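You operate a simulated robot arm through the tools that you are given. There is no shell and no other tool. Be economical: measure what you need, move in short steps, check, and stop when the job is done.

The job below is to be done with a simulated robot arm. You get a single attempt, and the scene is never put back.

## Task
Load the sower with the note's seeds and try one seed.
Fine: The old tube goes in the stand's free hole. One press over the bare pot below, then slide the sower back to its end.

Only the result counts: the job must be done as asked and must still hold three seconds after the hand-in. Knocking over, shifting, dropping, spilling or breaking anything else fails it.

## Robot
A 7-joint arm with a two-finger parallel gripper, fixed in place. Base frame: the origin is at the foot of the arm, x ahead of it, y to its left, z up; the work surface is at about z = 0. Units: m, degrees, N and s.
With the tool pointing down near the work surface it reaches from about 0.24 to 0.62 m from the base axis. Its first joint turns from -66.0 to 66.0 degrees. Payload 2.6 kg.
The tool frame sits at the grasp point between the pads (the TCP): z along the fingers, y along the line on which they close. The tips reach 0.03 m beyond it. Largest opening 0.094 m; finger width 0.028, thickness 0.01; the body of the gripper, 0.05 by 0.096 m, starts 0.055 m behind the TCP.
Orientation is told as [roll, pitch, yaw] about the base's x, y, z axes, in that order, counted from this pose: with the fingers straight down and closing along the base's y, the tool's x points along the base's -x, its y along +y and its z along -z.

## Interface
- The arm moves only by the tool jog_arm. Its argument "moves" is a list that holds one entry, the list of rows, each a list of 7 numbers: the shift along the tool's x, y, z in mm, then the turn, a rotation vector about the tool's x, y, z in degrees, then the finger opening in mm, from 0 to 94. In form: [[[x, y, z, ax, ay, az, claw], ...]]. A call has 1 to 12 rows; each row shifts and turns the commanded pose from where the row before left it, along the tool's axes as they then stand. Each row takes 0.2 s and may step no farther than 0.05 m and 8.6 degrees from the row before; otherwise, or with a gripper value out of range, the whole call is refused. A pose out of reach is approached as far as the arm can. The call stops where the force on the tool passes 90 N (or 10 N more than at its start, if that is more) or the arm is blocked; 0.2 s more then pass. The fingers move at their own pace (about 0.072 m/s each) and stop on an object; they squeeze with about 44 N. The grip force told is the motor's: it shows also when the fingers shut on nothing. Time passes only in rows, and 0.2 s behind the last, so rows that do not move let the fingers close. It gives the time, the measured TCP pose, the force on the tool (base axes), the opening and the grip force at its end, in the units of the frame above (readings bear some noise), with the torque about the TCP (base axes, N m) and any sound that the robot's microphone picked up.
- Cameras (640 x 400 px; columns grow to the right, rows downward): "scene" is fixed at [0.0285, 0.4381, 0.5491]; the picture's right is [-0.79, -0.62, 0.00], its down [-0.41, 0.53, -0.74] and it looks along [0.46, -0.58, -0.67] (base axes); focal length 312 px, centre (320, 200). "wrist" rides on the gripper at [0.076, 0.014, -0.102] in the tool frame; the picture's right is [-0.18, 0.98, 0.00], its down [-0.75, -0.14, -0.64] and it looks along [-0.63, -0.12, 0.77] (tool axes); focal length 243 px, centre (320, 200). There is no depth. A picture from a camera that has moved, and an enlarged one, comes with that camera's place and axes in the base frame and with its lens. The place of the scene camera against the robot may be out by one fixed shift of up to 0.012 m in any direction.
- camera(camera): a new picture of that camera. No time passes.
- enlarge(camera, box): a new picture of the part [left, top, right, bottom] of that camera's present view, enlarged. No time passes.
- finish_job(): hands the job in; it is judged then, once.

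Go step by step. Nothing tells you positions but the pictures and the camera data: compare them with the known pose of the tool, close in by small moves and look again before you grip or let go. The budget is 120 turns and 84 pictures, counting those below and the enlarged ones. Unless the task says otherwise, let go and move clear before handing in, and close with one line.

The tools are called after "Request:" by a JSON object that holds its "op" and its "data". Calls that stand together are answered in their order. jog_arm: Moves the arm, as the interface text tells. Its arguments: {"type":"object","properties":{"moves":{"type":"array"}},"required":["moves"]} The other tools are called the same way: camera (camera) takes a picture; enlarge (camera, box) takes an enlarged picture of a part of a camera's view; finish_job () hands the job in.

At the start:

```text
time: 0.0
tcp_pos: [0.2619, 0.2865, 0.3685]
orientation: [0.0, 0.0, 0.1]
wrist_force: [0.0, 0.8, 0.6]
moment: [0.02, -0.01, 0.02]
opening: 0.094
gripper_force: 0.1
```

scene: 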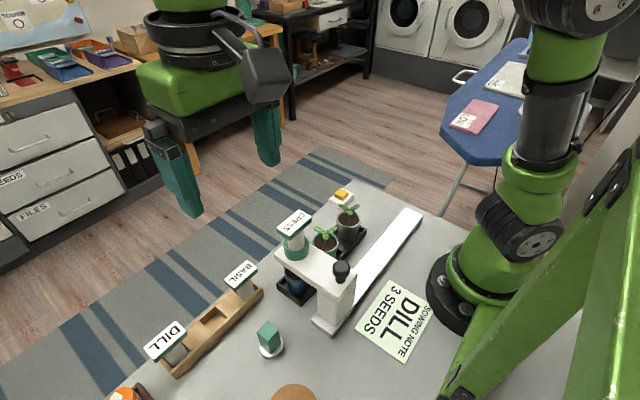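
wrist: 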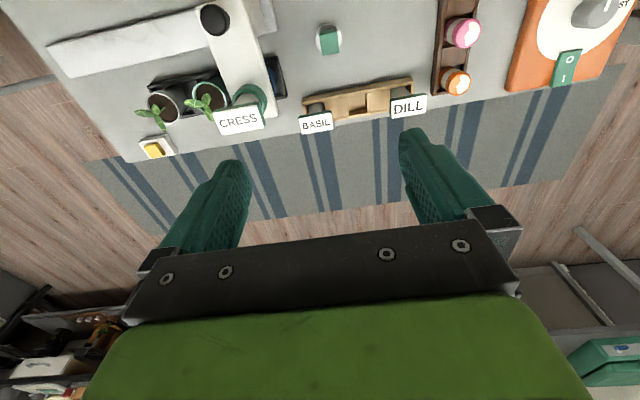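

I see a sower (white bridge on a rail) holding the CRESS tube, a wooden stand with BASIL and DILL and a free hole between, and a note saying DILL. I'll look closer.

Request:
{"op": "enlarge", "data": {"camera": "scene", "box": [240, 170, 440, 370]}}

Request:
{"op": "enlarge", "data": {"camera": "scene", "box": [100, 240, 300, 400]}}

Request:
{"op": "enlarge", "data": {"camera": "wrist", "box": [40, 0, 300, 170]}}

Request:
{"op": "enlarge", "data": {"camera": "wrist", "box": [280, 0, 640, 150]}}

```text
2.00 times, centred on (340, 270) of scene
camera zoom: at [0.0285, 0.4381, 0.5491], right [-0.79, -0.62, 0.0], down [-0.41, 0.53, -0.74], along [0.46, -0.58, -0.67], focal length 624 px, centre (280, 60)
```

zoom: 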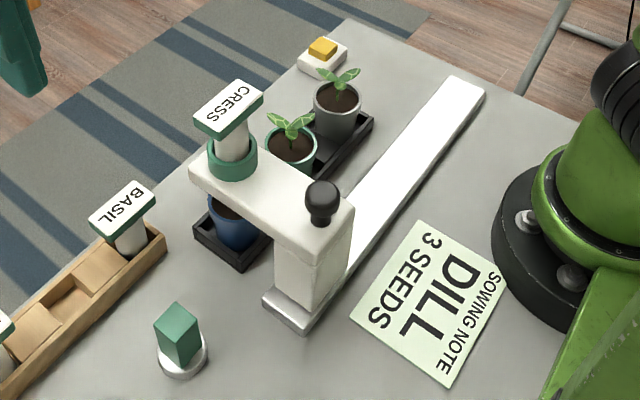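

```text
2.50 times, centred on (200, 320) of scene
camera zoom: at [0.0285, 0.4381, 0.5491], right [-0.79, -0.62, 0.0], down [-0.41, 0.53, -0.74], along [0.46, -0.58, -0.67], focal length 780 px, centre (620, -100)
```

zoom: 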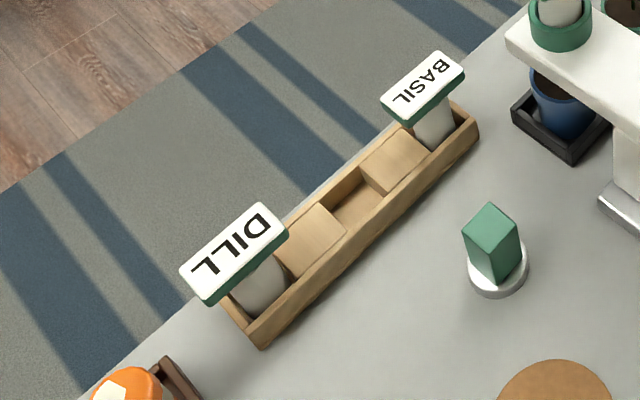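

```text
2.35 times, centred on (170, 85) of wrist
camera zoom: at [0.1879, 0.3013, 0.4705], right [0.18, 0.98, 0.0], down [0.75, -0.14, 0.64], along [0.63, -0.12, -0.77], focal length 571 px, centre (673, 471)
```

zoom: 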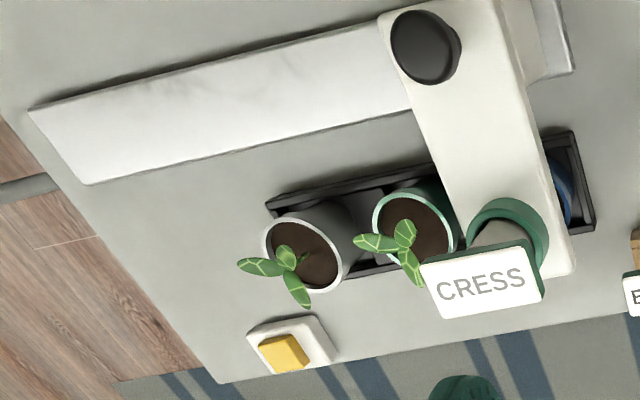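

```text
1.78 times, centred on (460, 75) of wrist
camera zoom: at [0.1879, 0.3013, 0.4705], right [0.18, 0.98, 0.0], down [0.75, -0.14, 0.64], along [0.63, -0.12, -0.77], focal length 431 px, centre (71, 422)
```

zoom: 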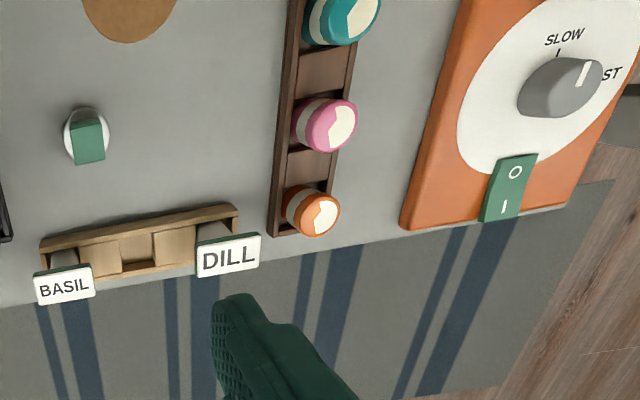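

Layout estimate: rail along y at x≈0.19, sower tube at about (0.28,0.19), bare blue pot under it. I'll turn the wrist camera to look at this from the +y side.

Request:
{"op": "jog_arm", "data": {"moves": [[[0, 10, 0, 0, 0, 8.5, 94], [0, 10, 0, 0, 0, 8.5, 94], [0, 10, 0, 0, 0, 8.5, 94], [0, 10, 0, 0, 0, 8.5, 94], [0, 10, 0, 0, 0, 8.5, 94], [10, 0, 0, 0, 0, 8.5, 94], [10, 0, 0, 0, 0, 8.5, 94], [10, 0, 0, 0, 0, 8.5, 94], [10, 0, 0, 0, 0, 8.5, 94], [10, 0, 0, 0, 0, 8.5, 94], [10, 0, 0, 0, 0, 5, 94]]]}}

Request:
{"op": "camera", "data": {"camera": "wrist"}}

```text
time: 2.4
tcp_pos: [0.2516, 0.3848, 0.3685]
orientation: [0.0, 0.0, -90.0]
wrist_force: [0.0, 0.3, 0.0]
moment: [0.0, 0.0, 0.01]
opening: 0.0941
gripper_force: 0.1
```

```text
77 pictures are left
camera wrist: at [0.2681, 0.4617, 0.4707], right [0.98, -0.19, 0.0], down [-0.14, -0.75, 0.64], along [-0.12, -0.63, -0.77], focal length 243 px, centre (320, 200)
```

wrist: 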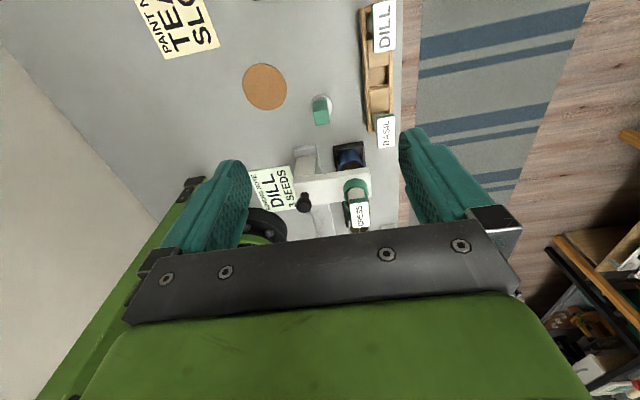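

The wrist camera sees nearly straight below itself at the picture's top. Enlarging the sower from here before moving nearer.

Request:
{"op": "enlarge", "data": {"camera": "wrist", "box": [230, 120, 400, 240]}}

Request:
{"op": "jog_arm", "data": {"moves": [[[-30, 0, 10, 0, 0, 0, 94], [-40, 0, 10, 0, 0, 0, 94], [-40, 0, 10, 0, 0, 0, 94], [-40, 0, 10, 0, 0, 0, 94], [0, 0, 0, 0, 0, 0, 94]]]}}

Request:
{"op": "camera", "data": {"camera": "wrist"}}

```text
3.33 times, centred on (315, 180) of wrist
camera zoom: at [0.2681, 0.4617, 0.4707], right [0.98, -0.19, 0.0], down [-0.14, -0.75, 0.64], along [-0.12, -0.63, -0.77], focal length 809 px, centre (337, 267)
```

zoom: 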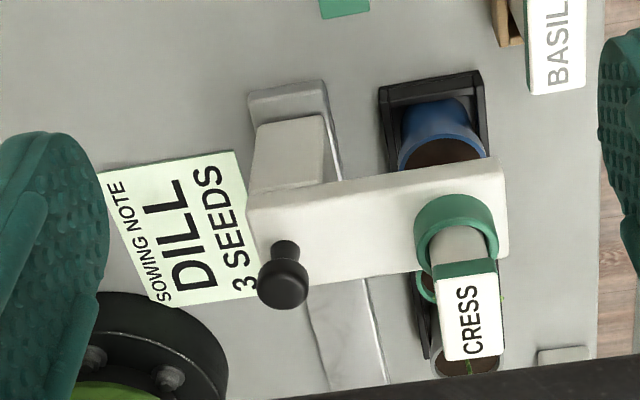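

```text
time: 3.6
tcp_pos: [0.2531, 0.2353, 0.3278]
orientation: [-0.1, 0.1, -90.0]
wrist_force: [0.3, -0.3, 0.1]
moment: [0.02, 0.01, -0.05]
opening: 0.094
gripper_force: 0.1
```

```text
75 pictures are left
camera wrist: at [0.2672, 0.3116, 0.4293], right [0.98, -0.18, 0.0], down [-0.14, -0.75, 0.64], along [-0.12, -0.63, -0.77], focal length 243 px, centre (320, 200)
```

wrist: 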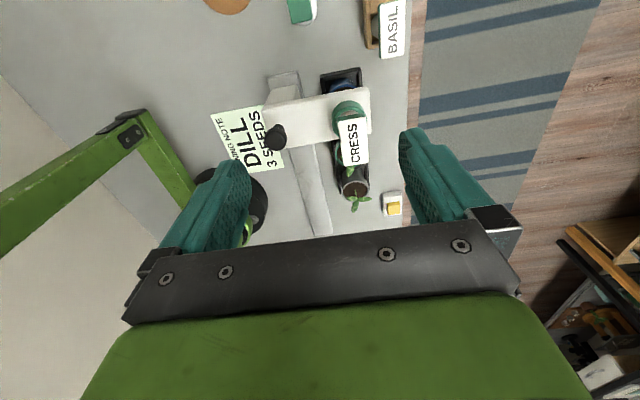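

Two-view triangulation puts the collar at about (0.280, 0.204, 0.149). I need to know whether the sower already stands at its rail end and exactly over the bare pot, so I look at details.

Request:
{"op": "enlarge", "data": {"camera": "scene", "box": [265, 250, 365, 340]}}

Request:
{"op": "enlarge", "data": {"camera": "wrist", "box": [240, 50, 410, 170]}}

```text
4.44 times, centred on (315, 295) of scene
camera zoom: at [0.0285, 0.4381, 0.549], right [-0.79, -0.62, 0.0], down [-0.41, 0.53, -0.74], along [0.46, -0.58, -0.67], focal length 1387 px, centre (342, -222)
```

zoom: 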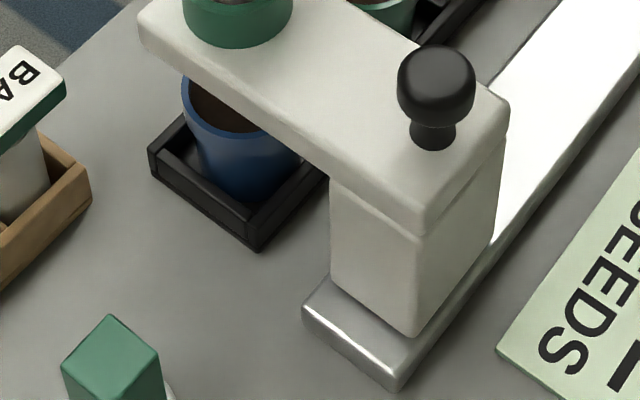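

```text
3.33 times, centred on (325, 110) of wrist
camera zoom: at [0.2672, 0.3116, 0.4293], right [0.98, -0.18, 0.0], down [-0.14, -0.75, 0.64], along [-0.12, -0.63, -0.77], focal length 809 px, centre (303, 500)
```

zoom: 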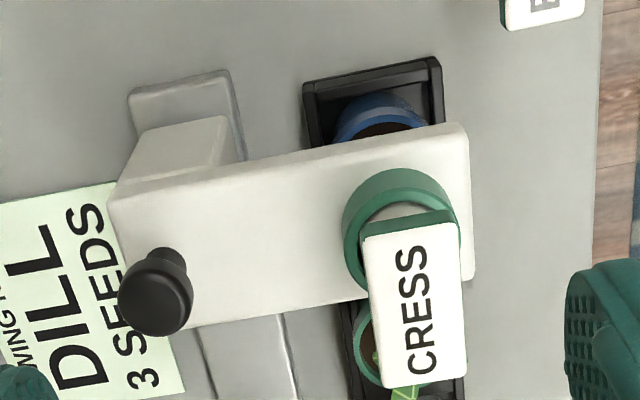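

The foot appears to be the bare rail end, with the column ~15–20 mm from it. To compare the sower outlet with the bare pot along y, I'll look from the +x side (turning further to yaw 180).

Request:
{"op": "jog_arm", "data": {"moves": [[[0, 10, 0, 0, 0, 8.5, 94], [0, 10, 0, 0, 0, 8.5, 94], [0, 10, 0, 0, 0, 8.5, 94], [0, 0, 0, 0, 0, 8.5, 94], [0, 0, 0, 0, 0, 8.5, 94], [0, 0, 0, 0, 0, 8.5, 94], [0, 0, 0, 0, 0, 8.5, 94], [0, 0, 0, 0, 0, 8.5, 94], [10, 0, 0, 0, 0, 8.5, 94], [10, 0, 0, 0, 0, 8.5, 94], [10, 0, 0, 0, 0, 5, 94]]]}}

Request:
{"op": "jog_arm", "data": {"moves": [[[30, 10, 20, 0, 0, 0, 94], [30, 10, 20, 0, 0, 0, 94], [0, 0, 20, 0, 0, 0, 94]]]}}

Request:
{"op": "camera", "data": {"camera": "wrist"}}

```text
time: 6.0
tcp_pos: [0.3298, 0.2328, 0.3401]
orientation: [0.0, -0.2, -180.0]
wrist_force: [-0.6, 0.4, 0.3]
moment: [0.01, -0.05, 0.0]
opening: 0.094
gripper_force: 0.0
out of reach, approached as far as the arm can: row 10, 11
```

```text
time: 6.8
tcp_pos: [0.39, 0.2143, 0.2792]
orientation: [0.0, 0.0, 180.0]
wrist_force: [-0.6, -0.3, -1.1]
moment: [0.02, 0.03, -0.02]
opening: 0.094
gripper_force: 0.0
```

```text
72 pictures are left
camera wrist: at [0.4672, 0.1988, 0.3822], right [-0.18, -0.98, 0.0], down [-0.75, 0.14, 0.64], along [-0.63, 0.12, -0.77], focal length 243 px, centre (320, 200)
```

wrist: 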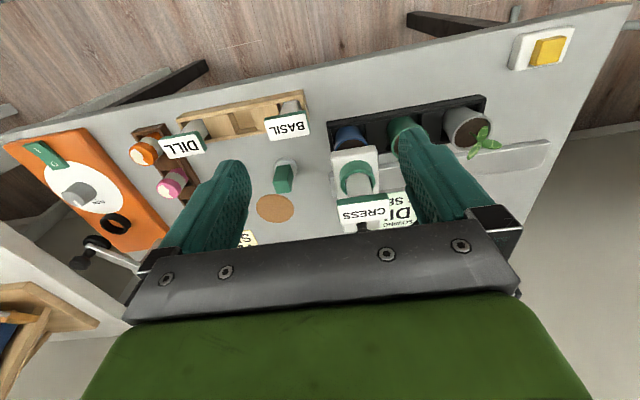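

Request:
{"op": "enlarge", "data": {"camera": "wrist", "box": [300, 90, 420, 190]}}

Request:
{"op": "enlarge", "data": {"camera": "wrist", "box": [130, 80, 330, 210]}}

```text
4.00 times, centred on (360, 140) of wrist
camera zoom: at [0.4672, 0.1988, 0.3822], right [-0.18, -0.98, 0.0], down [-0.75, 0.14, 0.64], along [-0.63, 0.12, -0.77], focal length 970 px, centre (160, 440)
```

zoom: 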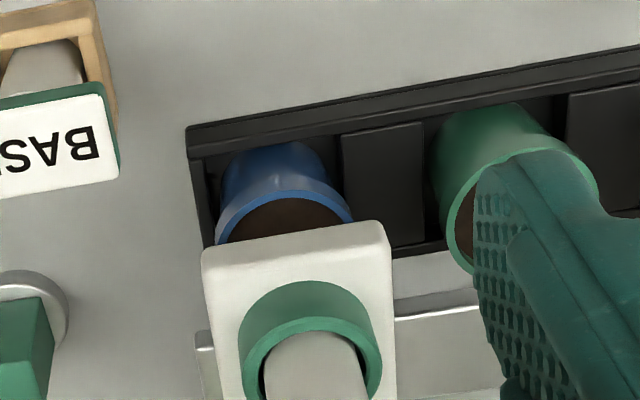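

```text
3.08 times, centred on (230, 145) of wrist
camera zoom: at [0.4672, 0.1988, 0.3822], right [-0.18, -0.98, 0.0], down [-0.75, 0.14, 0.64], along [-0.63, 0.12, -0.77], focal length 746 px, centre (597, 369)
```

zoom: 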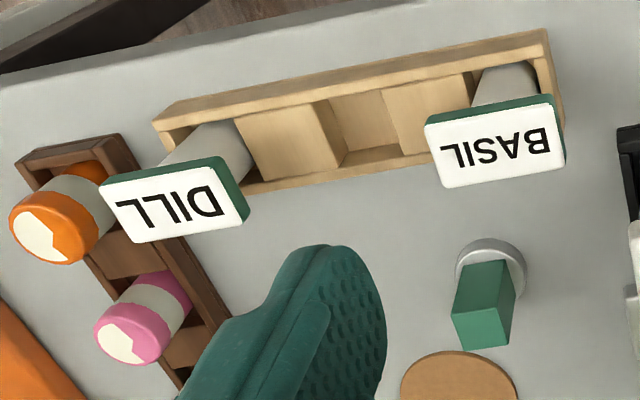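

The sower collar (≈(0.28,0.187), top z≈0.123) and bare blue pot (y≈0.187) look aligned. Next I check the rail's other end and the small objects.

Request:
{"op": "enlarge", "data": {"camera": "wrist", "box": [440, 20, 600, 190]}}

Request:
{"op": "enlarge", "data": {"camera": "scene", "box": [310, 170, 440, 260]}}

Request:
{"op": "enlarge", "data": {"camera": "scene", "box": [270, 195, 340, 245]}}

```text
2.35 times, centred on (520, 105) of wrist
camera zoom: at [0.4672, 0.1988, 0.3822], right [-0.18, -0.98, 0.0], down [-0.75, 0.14, 0.64], along [-0.63, 0.12, -0.77], focal length 571 px, centre (-151, 424)
```

zoom: 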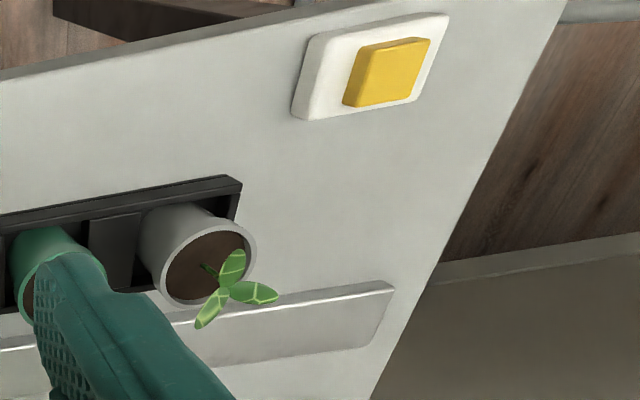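

```text
4.44 times, centred on (375, 215) of scene
camera zoom: at [0.0285, 0.4381, 0.549], right [-0.79, -0.62, 0.0], down [-0.41, 0.53, -0.74], along [0.46, -0.58, -0.67], focal length 1387 px, centre (76, 133)
```

zoom: 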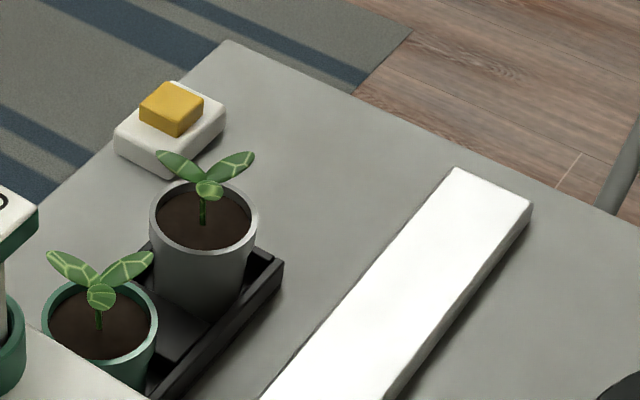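

```text
8.00 times, centred on (305, 220) of scene
camera zoom: at [0.0285, 0.4381, 0.549], right [-0.79, -0.62, 0.0], down [-0.41, 0.53, -0.74], along [0.46, -0.58, -0.67], focal length 2497 px, centre (440, 40)
```

zoom: 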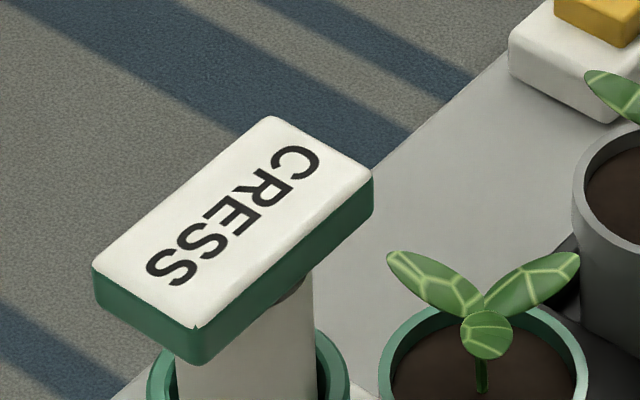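

Plan: grip tubes by the head with fingers closing along x (yaw −90), cress first. Head of CRESS ≈ (0.281,0.185,0.175). Moving above it.

Request:
{"op": "jog_arm", "data": {"moves": [[[0, 0, 0, 0, 0, -8.5, 94], [0, 0, 0, 0, 0, -8.5, 94], [0, 0, 0, 0, 0, -8.5, 94], [0, 0, 0, 0, 0, -8.5, 94], [0, 0, 0, 0, 0, -8.5, 94], [0, 0, 0, 0, 0, -8.5, 94], [0, 0, 0, 0, 0, -8.5, 94], [0, 0, 0, 0, 0, -8.5, 94], [0, 0, 0, 0, 0, -8.5, 94], [0, 0, 0, 0, 0, -8.5, 94], [0, 0, 0, 0, 0, -5, 94]]]}}

Request:
{"op": "jog_arm", "data": {"moves": [[[-10, -35, 0, 0, 0, 0, 94], [-10, -35, 0, 0, 0, 0, 94], [-7, -39, 0, 0, 0, 0, 94], [0, 0, 20, 0, 0, 0, 94], [0, 0, 0, 0, 0, 0, 94]]]}}

Request:
{"op": "camera", "data": {"camera": "wrist"}}

Request:
{"op": "camera", "data": {"camera": "scene"}}

```text
time: 9.2
tcp_pos: [0.39, 0.213, 0.2812]
orientation: [-0.1, 0.0, -89.8]
wrist_force: [0.2, 0.0, 0.6]
moment: [0.0, 0.02, -0.03]
opening: 0.0941
gripper_force: 0.0
```

```text
time: 10.4
tcp_pos: [0.2808, 0.1865, 0.2596]
orientation: [0.0, 0.0, -90.0]
wrist_force: [-0.4, 0.3, -0.6]
moment: [0.0, -0.02, 0.01]
opening: 0.0935
gripper_force: 0.1
```

```text
66 pictures are left
camera wrist: at [0.2961, 0.2626, 0.3612], right [0.98, -0.18, 0.0], down [-0.14, -0.75, 0.64], along [-0.12, -0.63, -0.77], focal length 243 px, centre (320, 200)
```

wrist: 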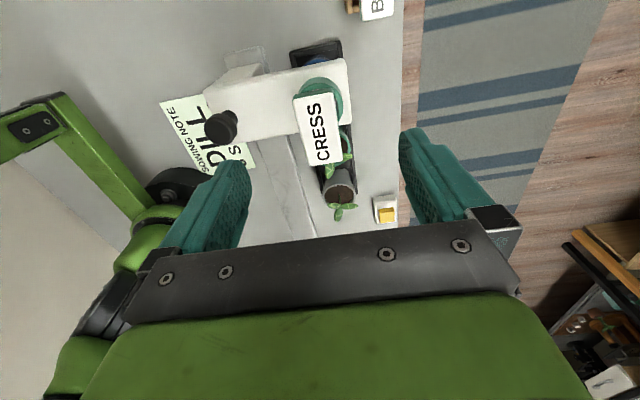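

```text
65 pictures are left
```

scene: 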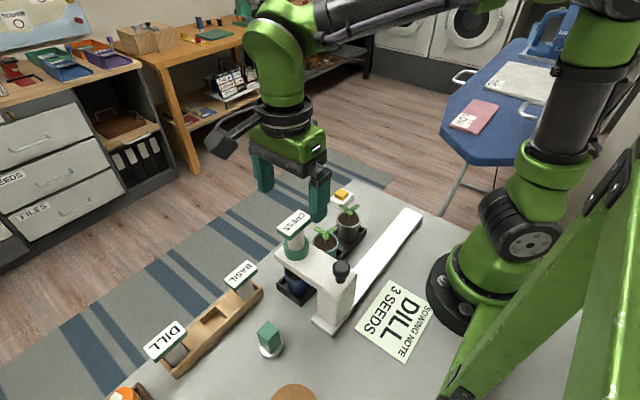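

Gripper is aligned over CRESS (head ≈ (0.281,0.185), top ≈0.18). Descending to TCP z≈0.171.

Request:
{"op": "jog_arm", "data": {"moves": [[[0, 0, 25, 0, 0, 0, 94], [0, 0, 25, 0, 0, 0, 94], [0, 0, 20, 0, 0, 0, 94], [0, 0, 18, 0, 0, 0, 94], [0, 0, 0, 0, 0, 0, 94]]]}}

Request:
{"op": "enlarge", "data": {"camera": "scene", "box": [240, 170, 360, 280]}}

Request:
{"op": "camera", "data": {"camera": "wrist"}}

```text
time: 11.6
tcp_pos: [0.2807, 0.1875, 0.1706]
orientation: [-0.1, 0.1, -89.9]
wrist_force: [-0.1, 0.9, 0.4]
moment: [-0.03, 0.0, 0.0]
opening: 0.0941
gripper_force: 0.0
```

```text
3.64 times, centred on (300, 225) of scene
camera zoom: at [0.0285, 0.4381, 0.5491], right [-0.79, -0.62, 0.0], down [-0.41, 0.53, -0.74], along [0.46, -0.58, -0.67], focal length 1135 px, centre (393, 109)
```

zoom: 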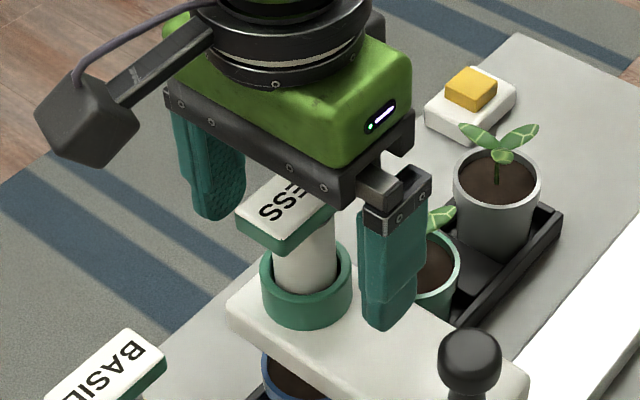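

```text
63 pictures are left
camera wrist: at [0.2962, 0.2624, 0.2731], right [0.98, -0.18, 0.0], down [-0.14, -0.75, 0.64], along [-0.12, -0.63, -0.77], focal length 243 px, centre (320, 200)
```

wrist: 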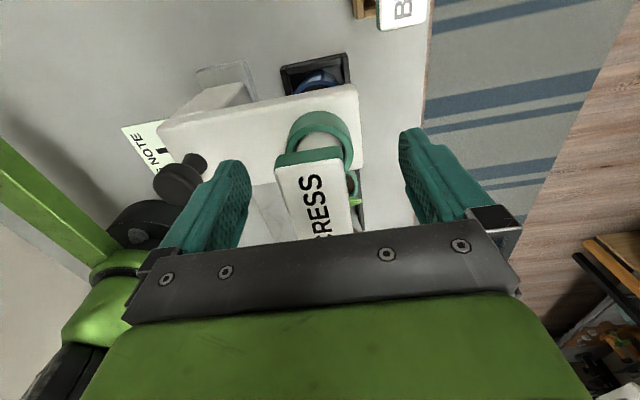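

Aligned; closing on the head.

Request:
{"op": "jog_arm", "data": {"moves": [[[0, 0, 0, 0, 0, 0, 30], [0, 0, 0, 0, 0, 0, 10], [0, 0, 0, 0, 0, 0, 10], [0, 0, 0, 0, 0, 0, 10], [0, 0, 0, 0, 0, 0, 10]]]}}

Request:
{"op": "enlarge", "data": {"camera": "scene", "box": [240, 170, 360, 280]}}

```text
time: 12.8
tcp_pos: [0.2807, 0.1859, 0.1719]
orientation: [0.1, 0.0, -90.0]
wrist_force: [-0.2, 0.4, 0.6]
moment: [-0.01, 0.03, -0.01]
opening: 0.0338
gripper_force: 43.6
```

```text
3.64 times, centred on (300, 225) of scene
camera zoom: at [0.0285, 0.4381, 0.549], right [-0.79, -0.62, 0.0], down [-0.41, 0.53, -0.74], along [0.46, -0.58, -0.67], focal length 1135 px, centre (393, 109)
```

zoom: 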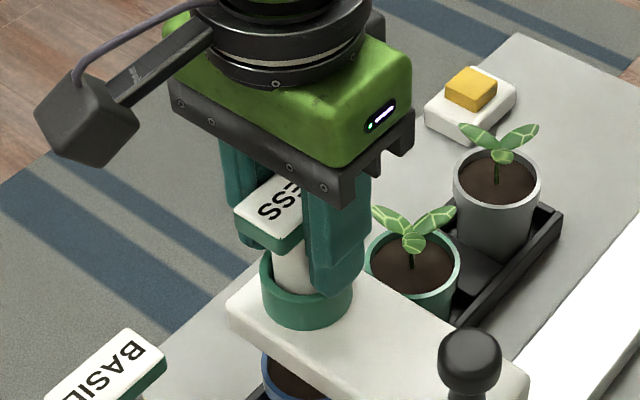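

Gripped firmly at 34 mm with no side force. Lifting straight up.

Request:
{"op": "jog_arm", "data": {"moves": [[[0, 0, -5, 0, 0, 0, 10], [0, 0, -10, 0, 0, 0, 10], [0, 0, -15, 0, 0, 0, 10], [0, 0, -20, 0, 0, 0, 10], [0, 0, -25, 0, 0, 0, 10], [0, 0, -25, 0, 0, 0, 10], [0, 0, 0, 0, 0, 0, 10]]]}}

Request:
{"op": "enlarge", "data": {"camera": "scene", "box": [220, 120, 360, 280]}}

Request:
{"op": "camera", "data": {"camera": "wrist"}}

```text
time: 14.4
tcp_pos: [0.2822, 0.1856, 0.2725]
orientation: [0.0, 0.0, -89.9]
wrist_force: [0.1, -0.2, -1.4]
moment: [-0.01, 0.0, 0.01]
opening: 0.0335
gripper_force: 43.9
```

```text
2.50 times, centred on (290, 200) of scene
camera zoom: at [0.0285, 0.4381, 0.549], right [-0.79, -0.62, 0.0], down [-0.41, 0.53, -0.74], along [0.46, -0.58, -0.67], focal length 780 px, centre (395, 200)
```

zoom: 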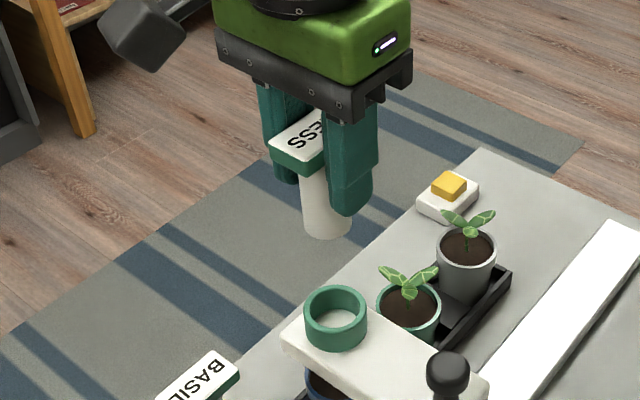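

```text
60 pictures are left
camera wrist: at [0.2968, 0.2616, 0.3745], right [0.98, -0.18, 0.0], down [-0.14, -0.75, 0.64], along [-0.12, -0.63, -0.77], focal length 243 px, centre (320, 200)
```

wrist: 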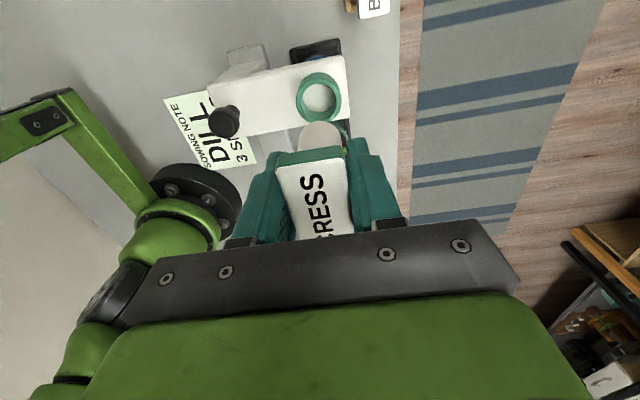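

Cress is out (tube bottom ≈63 mm below the TCP). Moving toward the stand for an overhead look at the free hole.

Request:
{"op": "jog_arm", "data": {"moves": [[[30, 15, 0, 0, 0, 0, 10], [30, 15, 0, 0, 0, 0, 10], [30, 15, 0, 0, 0, 0, 10], [25, 16, 10, 0, 0, 0, 10], [0, 0, 20, 0, 0, 0, 10], [0, 0, 0, 0, 0, 0, 10]]]}}

Request:
{"op": "camera", "data": {"camera": "wrist"}}

```text
time: 15.8
tcp_pos: [0.343, 0.3012, 0.2412]
orientation: [0.0, 0.1, -90.0]
wrist_force: [0.3, 1.5, -2.0]
moment: [-0.01, -0.02, 0.02]
opening: 0.0339
gripper_force: 43.9
```

```text
59 pictures are left
camera wrist: at [0.3581, 0.3778, 0.343], right [0.98, -0.18, 0.0], down [-0.14, -0.75, 0.64], along [-0.12, -0.63, -0.77], focal length 243 px, centre (320, 200)
```

wrist: 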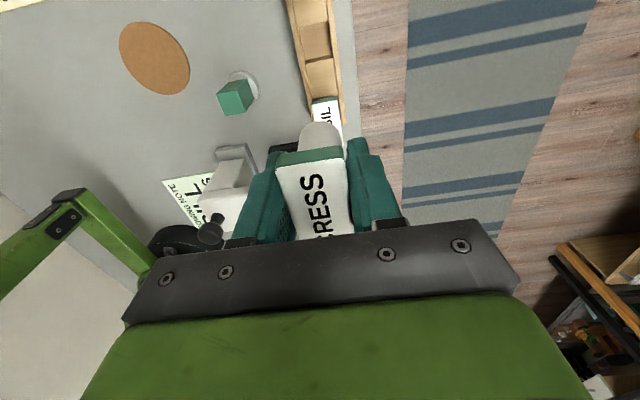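

Request:
{"op": "enlarge", "data": {"camera": "wrist", "box": [260, 0, 400, 140]}}

Request:
{"op": "enlarge", "data": {"camera": "scene", "box": [140, 250, 280, 380]}}

```text
2.86 times, centred on (330, 70) of wrist
camera zoom: at [0.3581, 0.3778, 0.343], right [0.98, -0.18, 0.0], down [-0.14, -0.75, 0.64], along [-0.12, -0.63, -0.77], focal length 693 px, centre (291, 571)
```

zoom: 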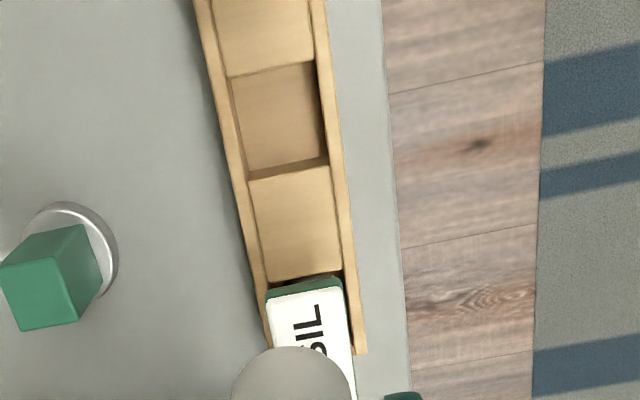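

```text
3.08 times, centred on (210, 315) of scene
camera zoom: at [0.0285, 0.4381, 0.549], right [-0.79, -0.62, 0.0], down [-0.41, 0.53, -0.74], along [0.46, -0.58, -0.67], focal length 960 px, centre (658, -154)
```

zoom: 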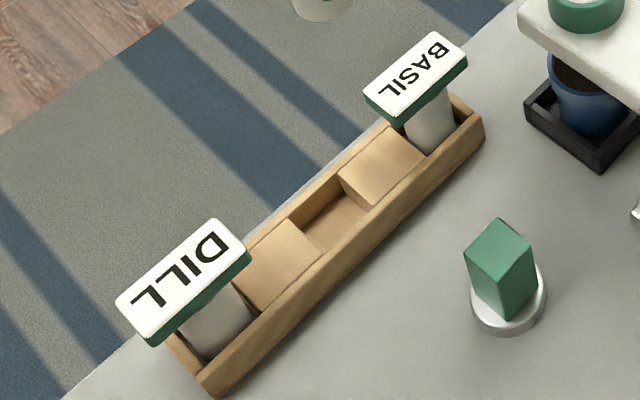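

Free hole estimated at ≈(0.347,0.341), about 33 mm square; tube ≈30 mm. Moving nearly above and lower to refine.

Request:
{"op": "jog_arm", "data": {"moves": [[[20, 2, 25, 0, 0, 0, 10], [20, 1, 25, 0, 0, 0, 10], [0, 0, 25, 0, 0, 0, 10], [0, 0, 25, 0, 0, 0, 10], [0, 0, 0, 0, 0, 0, 10]]]}}

Request:
{"op": "enlarge", "data": {"camera": "wrist", "box": [240, 0, 420, 180]}}

Request:
{"op": "enlarge", "data": {"camera": "scene", "box": [140, 230, 280, 360]}}

```text
time: 17.0
tcp_pos: [0.3443, 0.3408, 0.143]
orientation: [0.0, 0.0, -90.0]
wrist_force: [-1.2, 0.8, -0.1]
moment: [0.0, 0.0, -0.01]
opening: 0.0336
gripper_force: 43.8
```

```text
2.22 times, centred on (330, 90) of wrist
camera zoom: at [0.361, 0.4174, 0.2451], right [0.98, -0.18, 0.0], down [-0.14, -0.75, 0.64], along [-0.12, -0.63, -0.77], focal length 539 px, centre (298, 444)
```

zoom: 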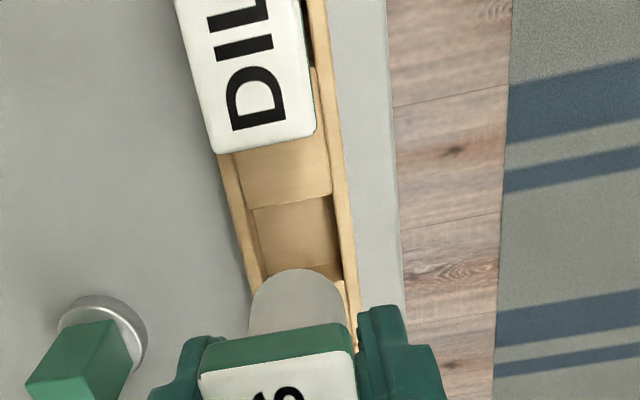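

```text
3.08 times, centred on (210, 295) of scene
camera zoom: at [0.0285, 0.4381, 0.549], right [-0.79, -0.62, 0.0], down [-0.41, 0.53, -0.74], along [0.46, -0.58, -0.67], focal length 960 px, centre (658, -92)
```

zoom: 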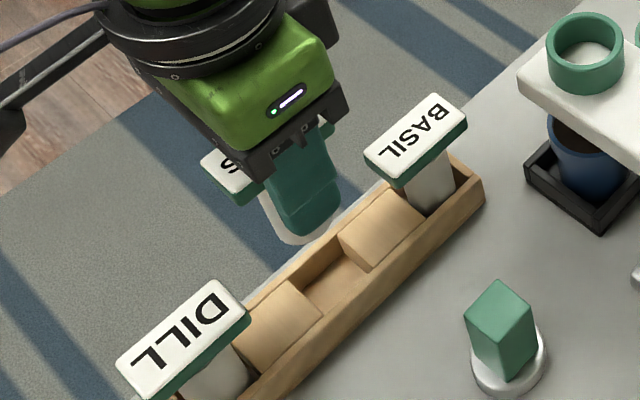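

Tube x matches the hole; tube axis is about 4 mm short in y. Correcting and descending to just above the stand.

Request:
{"op": "jog_arm", "data": {"moves": [[[4, 0, 15, 0, 0, 0, 10], [0, 0, 18, 0, 0, 0, 10], [0, 0, 0, 0, 0, 0, 10]]]}}

Request:
{"op": "enlarge", "data": {"camera": "wrist", "box": [260, 60, 400, 160]}}

Request:
{"op": "enlarge", "data": {"camera": "scene", "box": [170, 250, 270, 340]}}

```text
time: 17.8
tcp_pos: [0.3432, 0.3436, 0.1089]
orientation: [0.0, 0.1, -90.0]
wrist_force: [-0.4, -0.8, -1.0]
moment: [0.0, -0.01, 0.04]
opening: 0.0335
gripper_force: 44.5
```

```text
4.00 times, centred on (330, 110) of wrist
camera zoom: at [0.3596, 0.4214, 0.211], right [0.98, -0.18, 0.0], down [-0.14, -0.75, 0.64], along [-0.12, -0.63, -0.77], focal length 970 px, centre (280, 560)
```

zoom: 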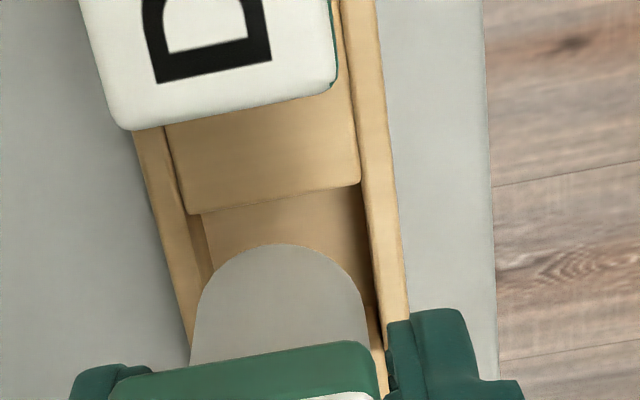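

```text
4.44 times, centred on (220, 295) of scene
camera zoom: at [0.0285, 0.4381, 0.549], right [-0.79, -0.62, 0.0], down [-0.41, 0.53, -0.74], along [0.46, -0.58, -0.67], focal length 1387 px, centre (764, -222)
```

zoom: 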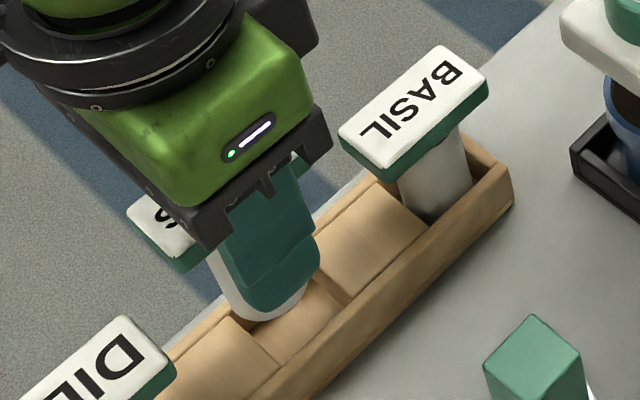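

Close to aligned; adding ~1.5 mm in x, and lowering a little more for a final look.

Request:
{"op": "jog_arm", "data": {"moves": [[[0.5, 1.5, 10, 0, 0, 0, 10], [0, 0, 8, 0, 0, 0, 10], [0, 0, 0, 0, 0, 0, 10]]]}}

Request:
{"op": "enlarge", "data": {"camera": "wrist", "box": [260, 60, 400, 160]}}

Request:
{"op": "enlarge", "data": {"camera": "scene", "box": [170, 250, 270, 340]}}

```text
time: 18.6
tcp_pos: [0.3468, 0.3451, 0.0905]
orientation: [-0.1, 0.1, -90.0]
wrist_force: [0.6, -0.8, -1.2]
moment: [-0.01, 0.01, 0.01]
opening: 0.0336
gripper_force: 44.0
```

```text
4.00 times, centred on (330, 110) of wrist
camera zoom: at [0.3613, 0.422, 0.1932], right [0.98, -0.18, 0.0], down [-0.14, -0.75, 0.64], along [-0.12, -0.63, -0.77], focal length 970 px, centre (280, 560)
```

zoom: 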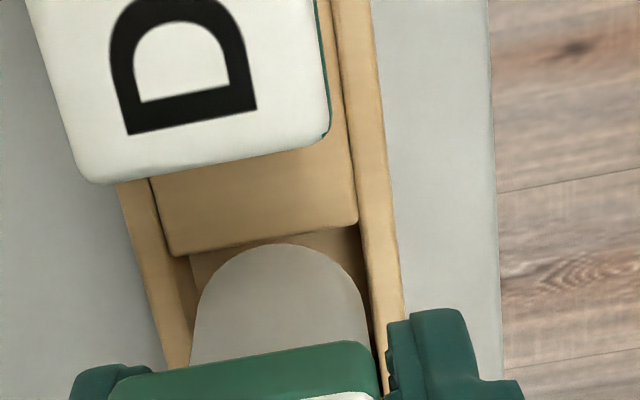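

```text
4.44 times, centred on (220, 295) of scene
camera zoom: at [0.0285, 0.4381, 0.549], right [-0.79, -0.62, 0.0], down [-0.41, 0.53, -0.74], along [0.46, -0.58, -0.67], focal length 1387 px, centre (764, -222)
```

zoom: 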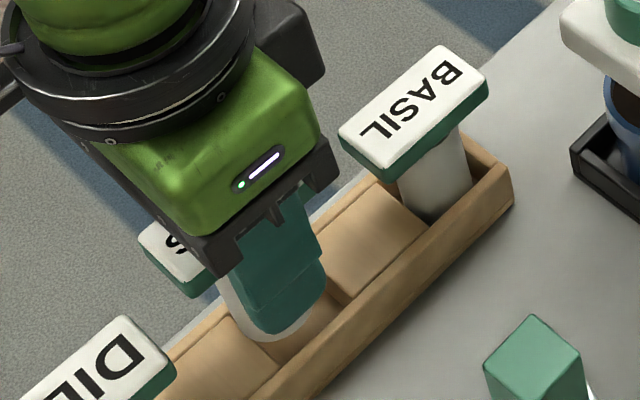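

Very near; the tube seems ~1 mm too far toward the DILL side. Shifting −1.5 mm in y and lowering slowly with force checks.

Request:
{"op": "jog_arm", "data": {"moves": [[[-1.5, 0, 3, 0, 0, 0, 10], [0, 0, 4, 0, 0, 0, 10], [0, 0, 4, 0, 0, 0, 10], [0, 0, 0, 0, 0, 0, 10]]]}}

Request:
{"op": "enlarge", "data": {"camera": "wrist", "box": [260, 60, 400, 160]}}

Request:
{"op": "enlarge", "data": {"camera": "scene", "box": [170, 250, 270, 340]}}

```text
time: 19.6
tcp_pos: [0.3468, 0.3451, 0.0827]
orientation: [0.3, 0.4, -90.1]
wrist_force: [-5.5, -9.1, 34.7]
moment: [-0.09, 0.18, 0.07]
opening: 0.0336
gripper_force: 44.1
```

```text
4.00 times, centred on (330, 110) of wrist
camera zoom: at [0.363, 0.421, 0.186], right [0.98, -0.19, 0.0], down [-0.15, -0.76, 0.64], along [-0.11, -0.63, -0.77], focal length 970 px, centre (280, 560)
```

zoom: 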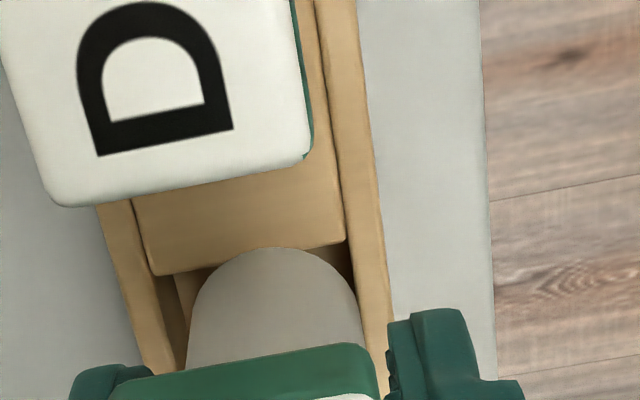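

```text
4.44 times, centred on (220, 295) of scene
camera zoom: at [0.0283, 0.438, 0.5492], right [-0.79, -0.62, 0.0], down [-0.41, 0.53, -0.74], along [0.46, -0.58, -0.67], focal length 1387 px, centre (764, -222)
```

zoom: 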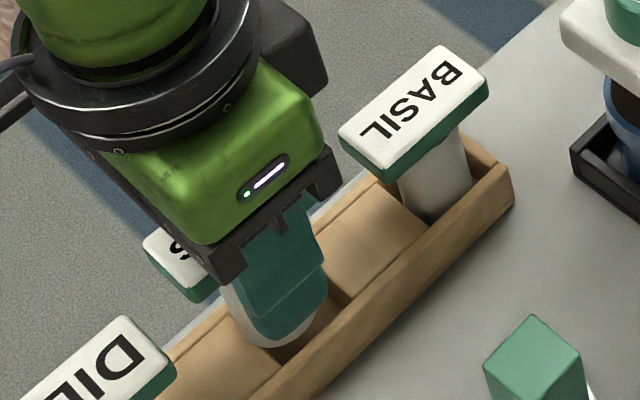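

It touched the +y block and +x wall. Lifting slightly, shifting −2 mm in x and −2.5 mm in y.

Request:
{"op": "jog_arm", "data": {"moves": [[[0, 0, -7, 0, 0, 0, 10], [-2.5, -2, 0, 0, 0, 0, 10], [0, 0, 0, 0, 0, 0, 10]]]}}

Request:
{"op": "enlarge", "data": {"camera": "wrist", "box": [260, 60, 400, 160]}}

```text
time: 20.4
tcp_pos: [0.3447, 0.3414, 0.0874]
orientation: [0.0, 0.1, -90.0]
wrist_force: [0.0, -0.7, -1.1]
moment: [0.0, 0.01, -0.03]
opening: 0.0336
gripper_force: 43.8
```

```text
4.00 times, centred on (330, 110) of wrist
camera zoom: at [0.3592, 0.4184, 0.1893], right [0.98, -0.18, 0.0], down [-0.14, -0.75, 0.64], along [-0.12, -0.63, -0.77], focal length 970 px, centre (280, 560)
```

zoom: 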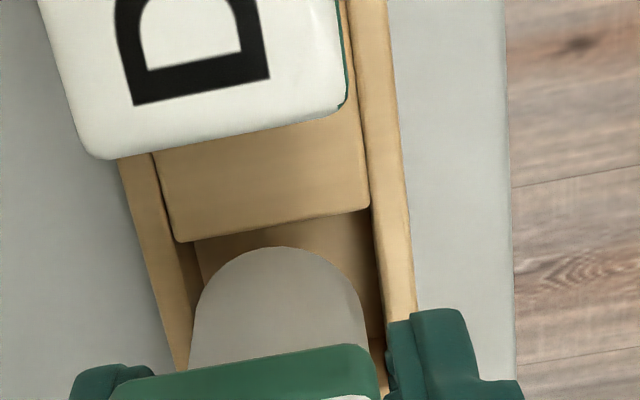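

Now slightly overcorrected in x; adjusting +1.2 mm x, +1 mm y, then lowering gently.

Request:
{"op": "jog_arm", "data": {"moves": [[[1, 1.2, 0, 0, 0, 0, 10], [0, 0, 3, 0, 0, 0, 10], [0, 0, 3, 0, 0, 0, 10], [0, 0, 0, 0, 0, 0, 10]]]}}

Request:
{"op": "enlarge", "data": {"camera": "wrist", "box": [260, 60, 400, 160]}}

```text
time: 21.4
tcp_pos: [0.3455, 0.343, 0.0815]
orientation: [0.0, 0.0, -90.0]
wrist_force: [-0.6, -0.2, -0.5]
moment: [-0.01, 0.02, -0.02]
opening: 0.0335
gripper_force: 43.5
```

```text
4.00 times, centred on (330, 110) of wrist
camera zoom: at [0.3613, 0.4191, 0.1836], right [0.98, -0.18, 0.0], down [-0.14, -0.75, 0.64], along [-0.12, -0.63, -0.77], focal length 970 px, centre (280, 560)
```

zoom: 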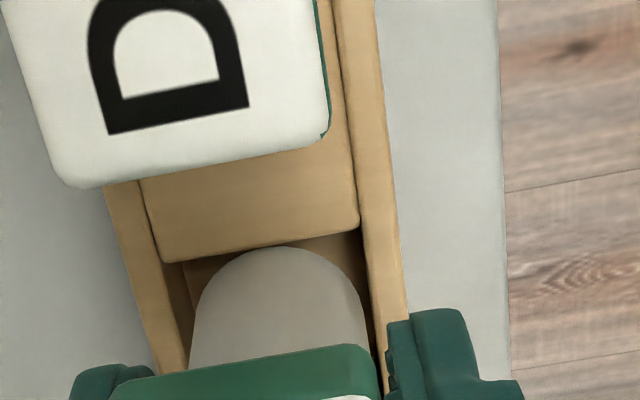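

No contact and clearances all round; continuing down.

Request:
{"op": "jog_arm", "data": {"moves": [[[-0.3, -0.3, 3, 0, 0, 0, 10], [0, 0, 3, 0, 0, 0, 10], [0, 0, 3, 0, 0, 0, 10], [0, 0, 0, 0, 0, 0, 10]]]}}

Request:
{"op": "enlarge", "data": {"camera": "scene", "box": [170, 250, 270, 340]}}

```text
time: 22.4
tcp_pos: [0.3445, 0.3429, 0.0723]
orientation: [0.1, 0.0, -90.0]
wrist_force: [0.7, 0.1, -0.7]
moment: [0.06, 0.01, -0.02]
opening: 0.0337
gripper_force: 44.0
```

```text
4.44 times, centred on (220, 295) of scene
camera zoom: at [0.0285, 0.4381, 0.549], right [-0.79, -0.62, 0.0], down [-0.41, 0.53, -0.74], along [0.46, -0.58, -0.67], focal length 1387 px, centre (764, -222)
```

zoom: 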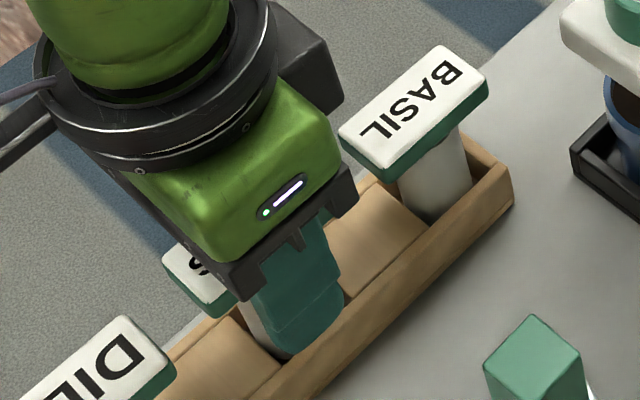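

The tube is entering the hole. Lowering to the floor.

Request:
{"op": "jog_arm", "data": {"moves": [[[0, 0, 2, 0, 0, 0, 10], [0, 0, 2, 0, 0, 0, 10], [0, 0, 2, 0, 0, 0, 10], [0, 0, 0, 0, 0, 0, 10]]]}}

```text
time: 23.4
tcp_pos: [0.3453, 0.343, 0.0651]
orientation: [0.0, 0.0, -90.0]
wrist_force: [1.2, 0.7, -0.5]
moment: [0.01, 0.0, 0.0]
opening: 0.0338
gripper_force: 43.9
```

Request:
{"op": "jog_arm", "data": {"moves": [[[0, 0, 1.5, 0, 0, 0, 10], [0, 0, 1.5, 0, 0, 0, 10], [0, 0, 0, 0, 0, 0, 10]]]}}

Request:
{"op": "enlarge", "data": {"camera": "scene", "box": [150, 250, 270, 360]}}

```text
time: 24.2
tcp_pos: [0.3454, 0.3432, 0.0626]
orientation: [-0.1, 0.0, -90.0]
wrist_force: [-0.9, 0.4, -0.5]
moment: [-0.01, 0.01, -0.02]
opening: 0.0337
gripper_force: 44.1
```

```text
3.64 times, centred on (210, 305) of scene
camera zoom: at [0.0285, 0.4381, 0.549], right [-0.79, -0.62, 0.0], down [-0.41, 0.53, -0.74], along [0.46, -0.58, -0.67], focal length 1135 px, centre (720, -182)
```

zoom: 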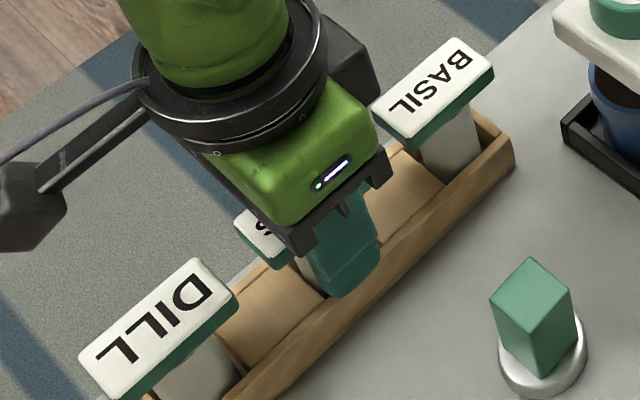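

Head nearly level with neighbours; feeling for the floor.

Request:
{"op": "jog_arm", "data": {"moves": [[[0, 0, 1, 0, 0, 0, 10], [0, 0, 1, 0, 0, 0, 10], [0, 0, 0, 0, 0, 0, 10]]]}}

```text
time: 25.0
tcp_pos: [0.3453, 0.3426, 0.0608]
orientation: [0.0, 0.0, -90.0]
wrist_force: [-1.3, -0.6, 2.0]
moment: [0.01, 0.04, 0.01]
opening: 0.0337
gripper_force: 44.3
```

Request:
{"op": "jog_arm", "data": {"moves": [[[0, 0, 0.8, 0, 0, 0, 10], [0, 0, 0, 0, 0, 0, 10]]]}}

```text
time: 25.6
tcp_pos: [0.346, 0.342, 0.0613]
orientation: [0.1, 0.2, -89.9]
wrist_force: [-4.6, -3.4, 14.6]
moment: [-0.24, 0.19, 0.0]
opening: 0.0335
gripper_force: 44.2
```

Seated on the floor. Relieving and releasing.

Request:
{"op": "jog_arm", "data": {"moves": [[[0, 0, -0.8, 0, 0, 0, 10], [0, 0, 0, 0, 0, 0, 40], [0, 0, 0, 0, 0, 0, 60], [0, 0, 0, 0, 0, 0, 60], [0, 0, 0, 0, 0, 0, 60]]]}}

Request:
{"op": "jog_arm", "data": {"moves": [[[0, 0, -10, 0, 0, 0, 70], [0, 0, -20, 0, 0, 0, 80], [0, 0, -25, 0, 0, 0, 94], [0, 0, -25, 0, 0, 0, 94], [0, 0, -25, 0, 0, 0, 94], [0, 0, 0, 0, 0, 0, 94]]]}}

Request:
{"op": "enlarge", "data": {"camera": "scene", "box": [140, 230, 280, 370]}}

Request:
{"op": "camera", "data": {"camera": "wrist"}}

```text
time: 26.8
tcp_pos: [0.3449, 0.3423, 0.0603]
orientation: [0.1, 0.0, -90.1]
wrist_force: [0.1, 0.5, 0.5]
moment: [0.01, 0.0, 0.01]
opening: 0.0602
gripper_force: 0.2
```

```text
time: 28.2
tcp_pos: [0.3441, 0.3435, 0.1672]
orientation: [0.0, 0.0, -90.0]
wrist_force: [0.7, 0.5, -0.4]
moment: [0.02, -0.02, -0.01]
opening: 0.0942
gripper_force: 0.0
```

```text
2.86 times, centred on (210, 300) of scene
camera zoom: at [0.0285, 0.4381, 0.5491], right [-0.79, -0.62, 0.0], down [-0.41, 0.53, -0.74], along [0.46, -0.58, -0.67], focal length 892 px, centre (634, -86)
```

zoom: 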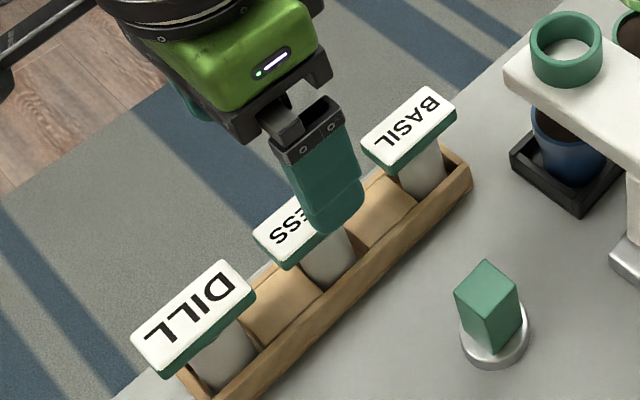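

```text
43 pictures are left
camera wrist: at [0.3597, 0.4197, 0.2694], right [0.98, -0.18, 0.0], down [-0.14, -0.75, 0.64], along [-0.12, -0.63, -0.77], focal length 243 px, centre (320, 200)
```

wrist: 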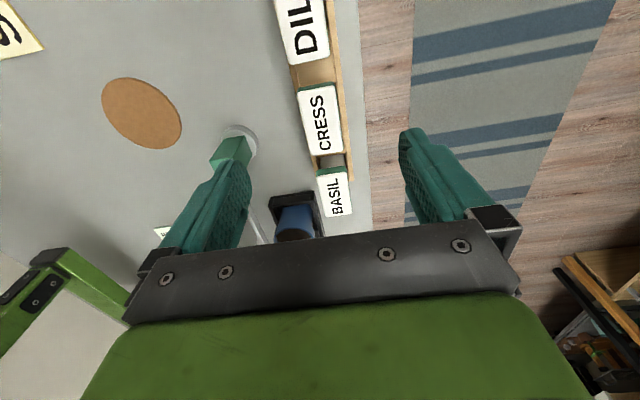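

CRESS is standing in the middle hole. Now moving towards DILL for a look.

Request:
{"op": "jog_arm", "data": {"moves": [[[25, 0, 0, 0, 0, 0, 94], [25, 0, 0, 0, 0, 0, 94], [20, 0, 0, 0, 0, 0, 94], [0, 0, 0, 0, 0, 0, 94]]]}}

Request:
{"op": "camera", "data": {"camera": "wrist"}}

```text
time: 29.2
tcp_pos: [0.3446, 0.4137, 0.1663]
orientation: [0.0, -0.1, -90.1]
wrist_force: [0.4, 0.1, -1.0]
moment: [0.0, 0.0, -0.01]
opening: 0.0941
gripper_force: 0.1
```

```text
42 pictures are left
camera wrist: at [0.36, 0.4897, 0.2686], right [0.98, -0.18, 0.0], down [-0.14, -0.75, 0.64], along [-0.12, -0.63, -0.77], focal length 243 px, centre (320, 200)
```

wrist: 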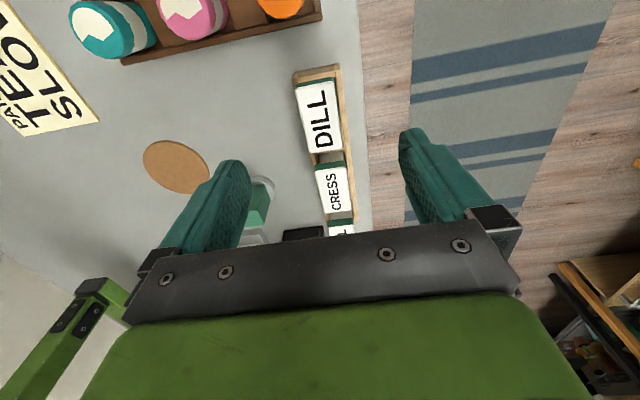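

DILL has the same relative position as CRESS had with grip at y≈0.415. Descending to z≈0.061.

Request:
{"op": "jog_arm", "data": {"moves": [[[1.5, 0, 25, 0, 0, 0, 94], [0, 0, 25, 0, 0, 0, 94], [0, 0, 25, 0, 0, 0, 94], [0, 0, 20, 0, 0, 0, 94], [0, 0, 10, 0, 0, 0, 94], [0, 0, 0, 0, 0, 0, 94]]]}}

Request:
{"op": "camera", "data": {"camera": "wrist"}}

Request:
{"op": "enlarge", "data": {"camera": "scene", "box": [100, 260, 240, 400]}}

```text
time: 30.6
tcp_pos: [0.3452, 0.4141, 0.0621]
orientation: [0.0, 0.0, -90.0]
wrist_force: [-0.3, 0.0, -1.3]
moment: [0.02, -0.02, -0.04]
opening: 0.094
gripper_force: 0.1
```

```text
41 pictures are left
camera wrist: at [0.3607, 0.4905, 0.1644], right [0.98, -0.18, 0.0], down [-0.14, -0.75, 0.64], along [-0.12, -0.63, -0.77], focal length 243 px, centre (320, 200)
```

wrist: 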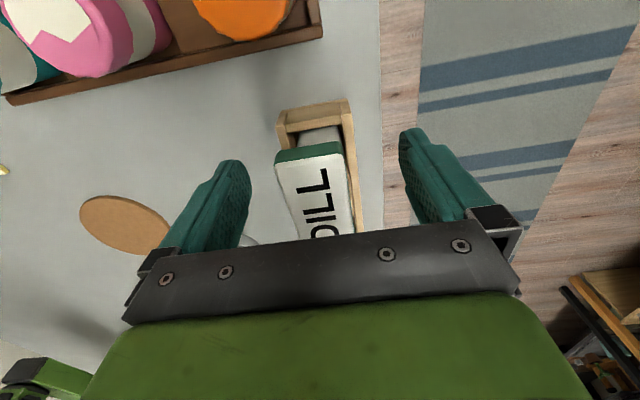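

```text
2.86 times, centred on (170, 330) of scene
camera zoom: at [0.0285, 0.4381, 0.549], right [-0.79, -0.62, 0.0], down [-0.41, 0.53, -0.74], along [0.46, -0.58, -0.67], focal length 892 px, centre (749, -171)
```

zoom: 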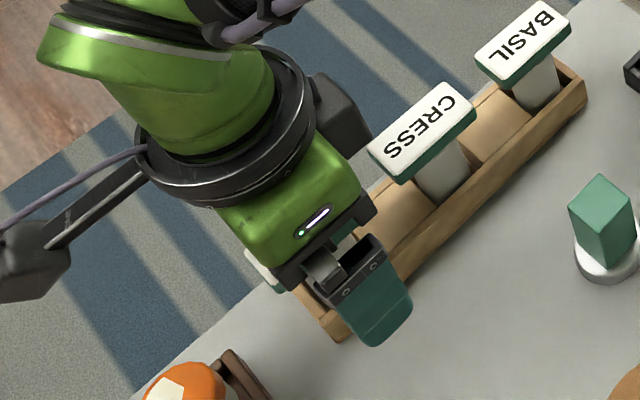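

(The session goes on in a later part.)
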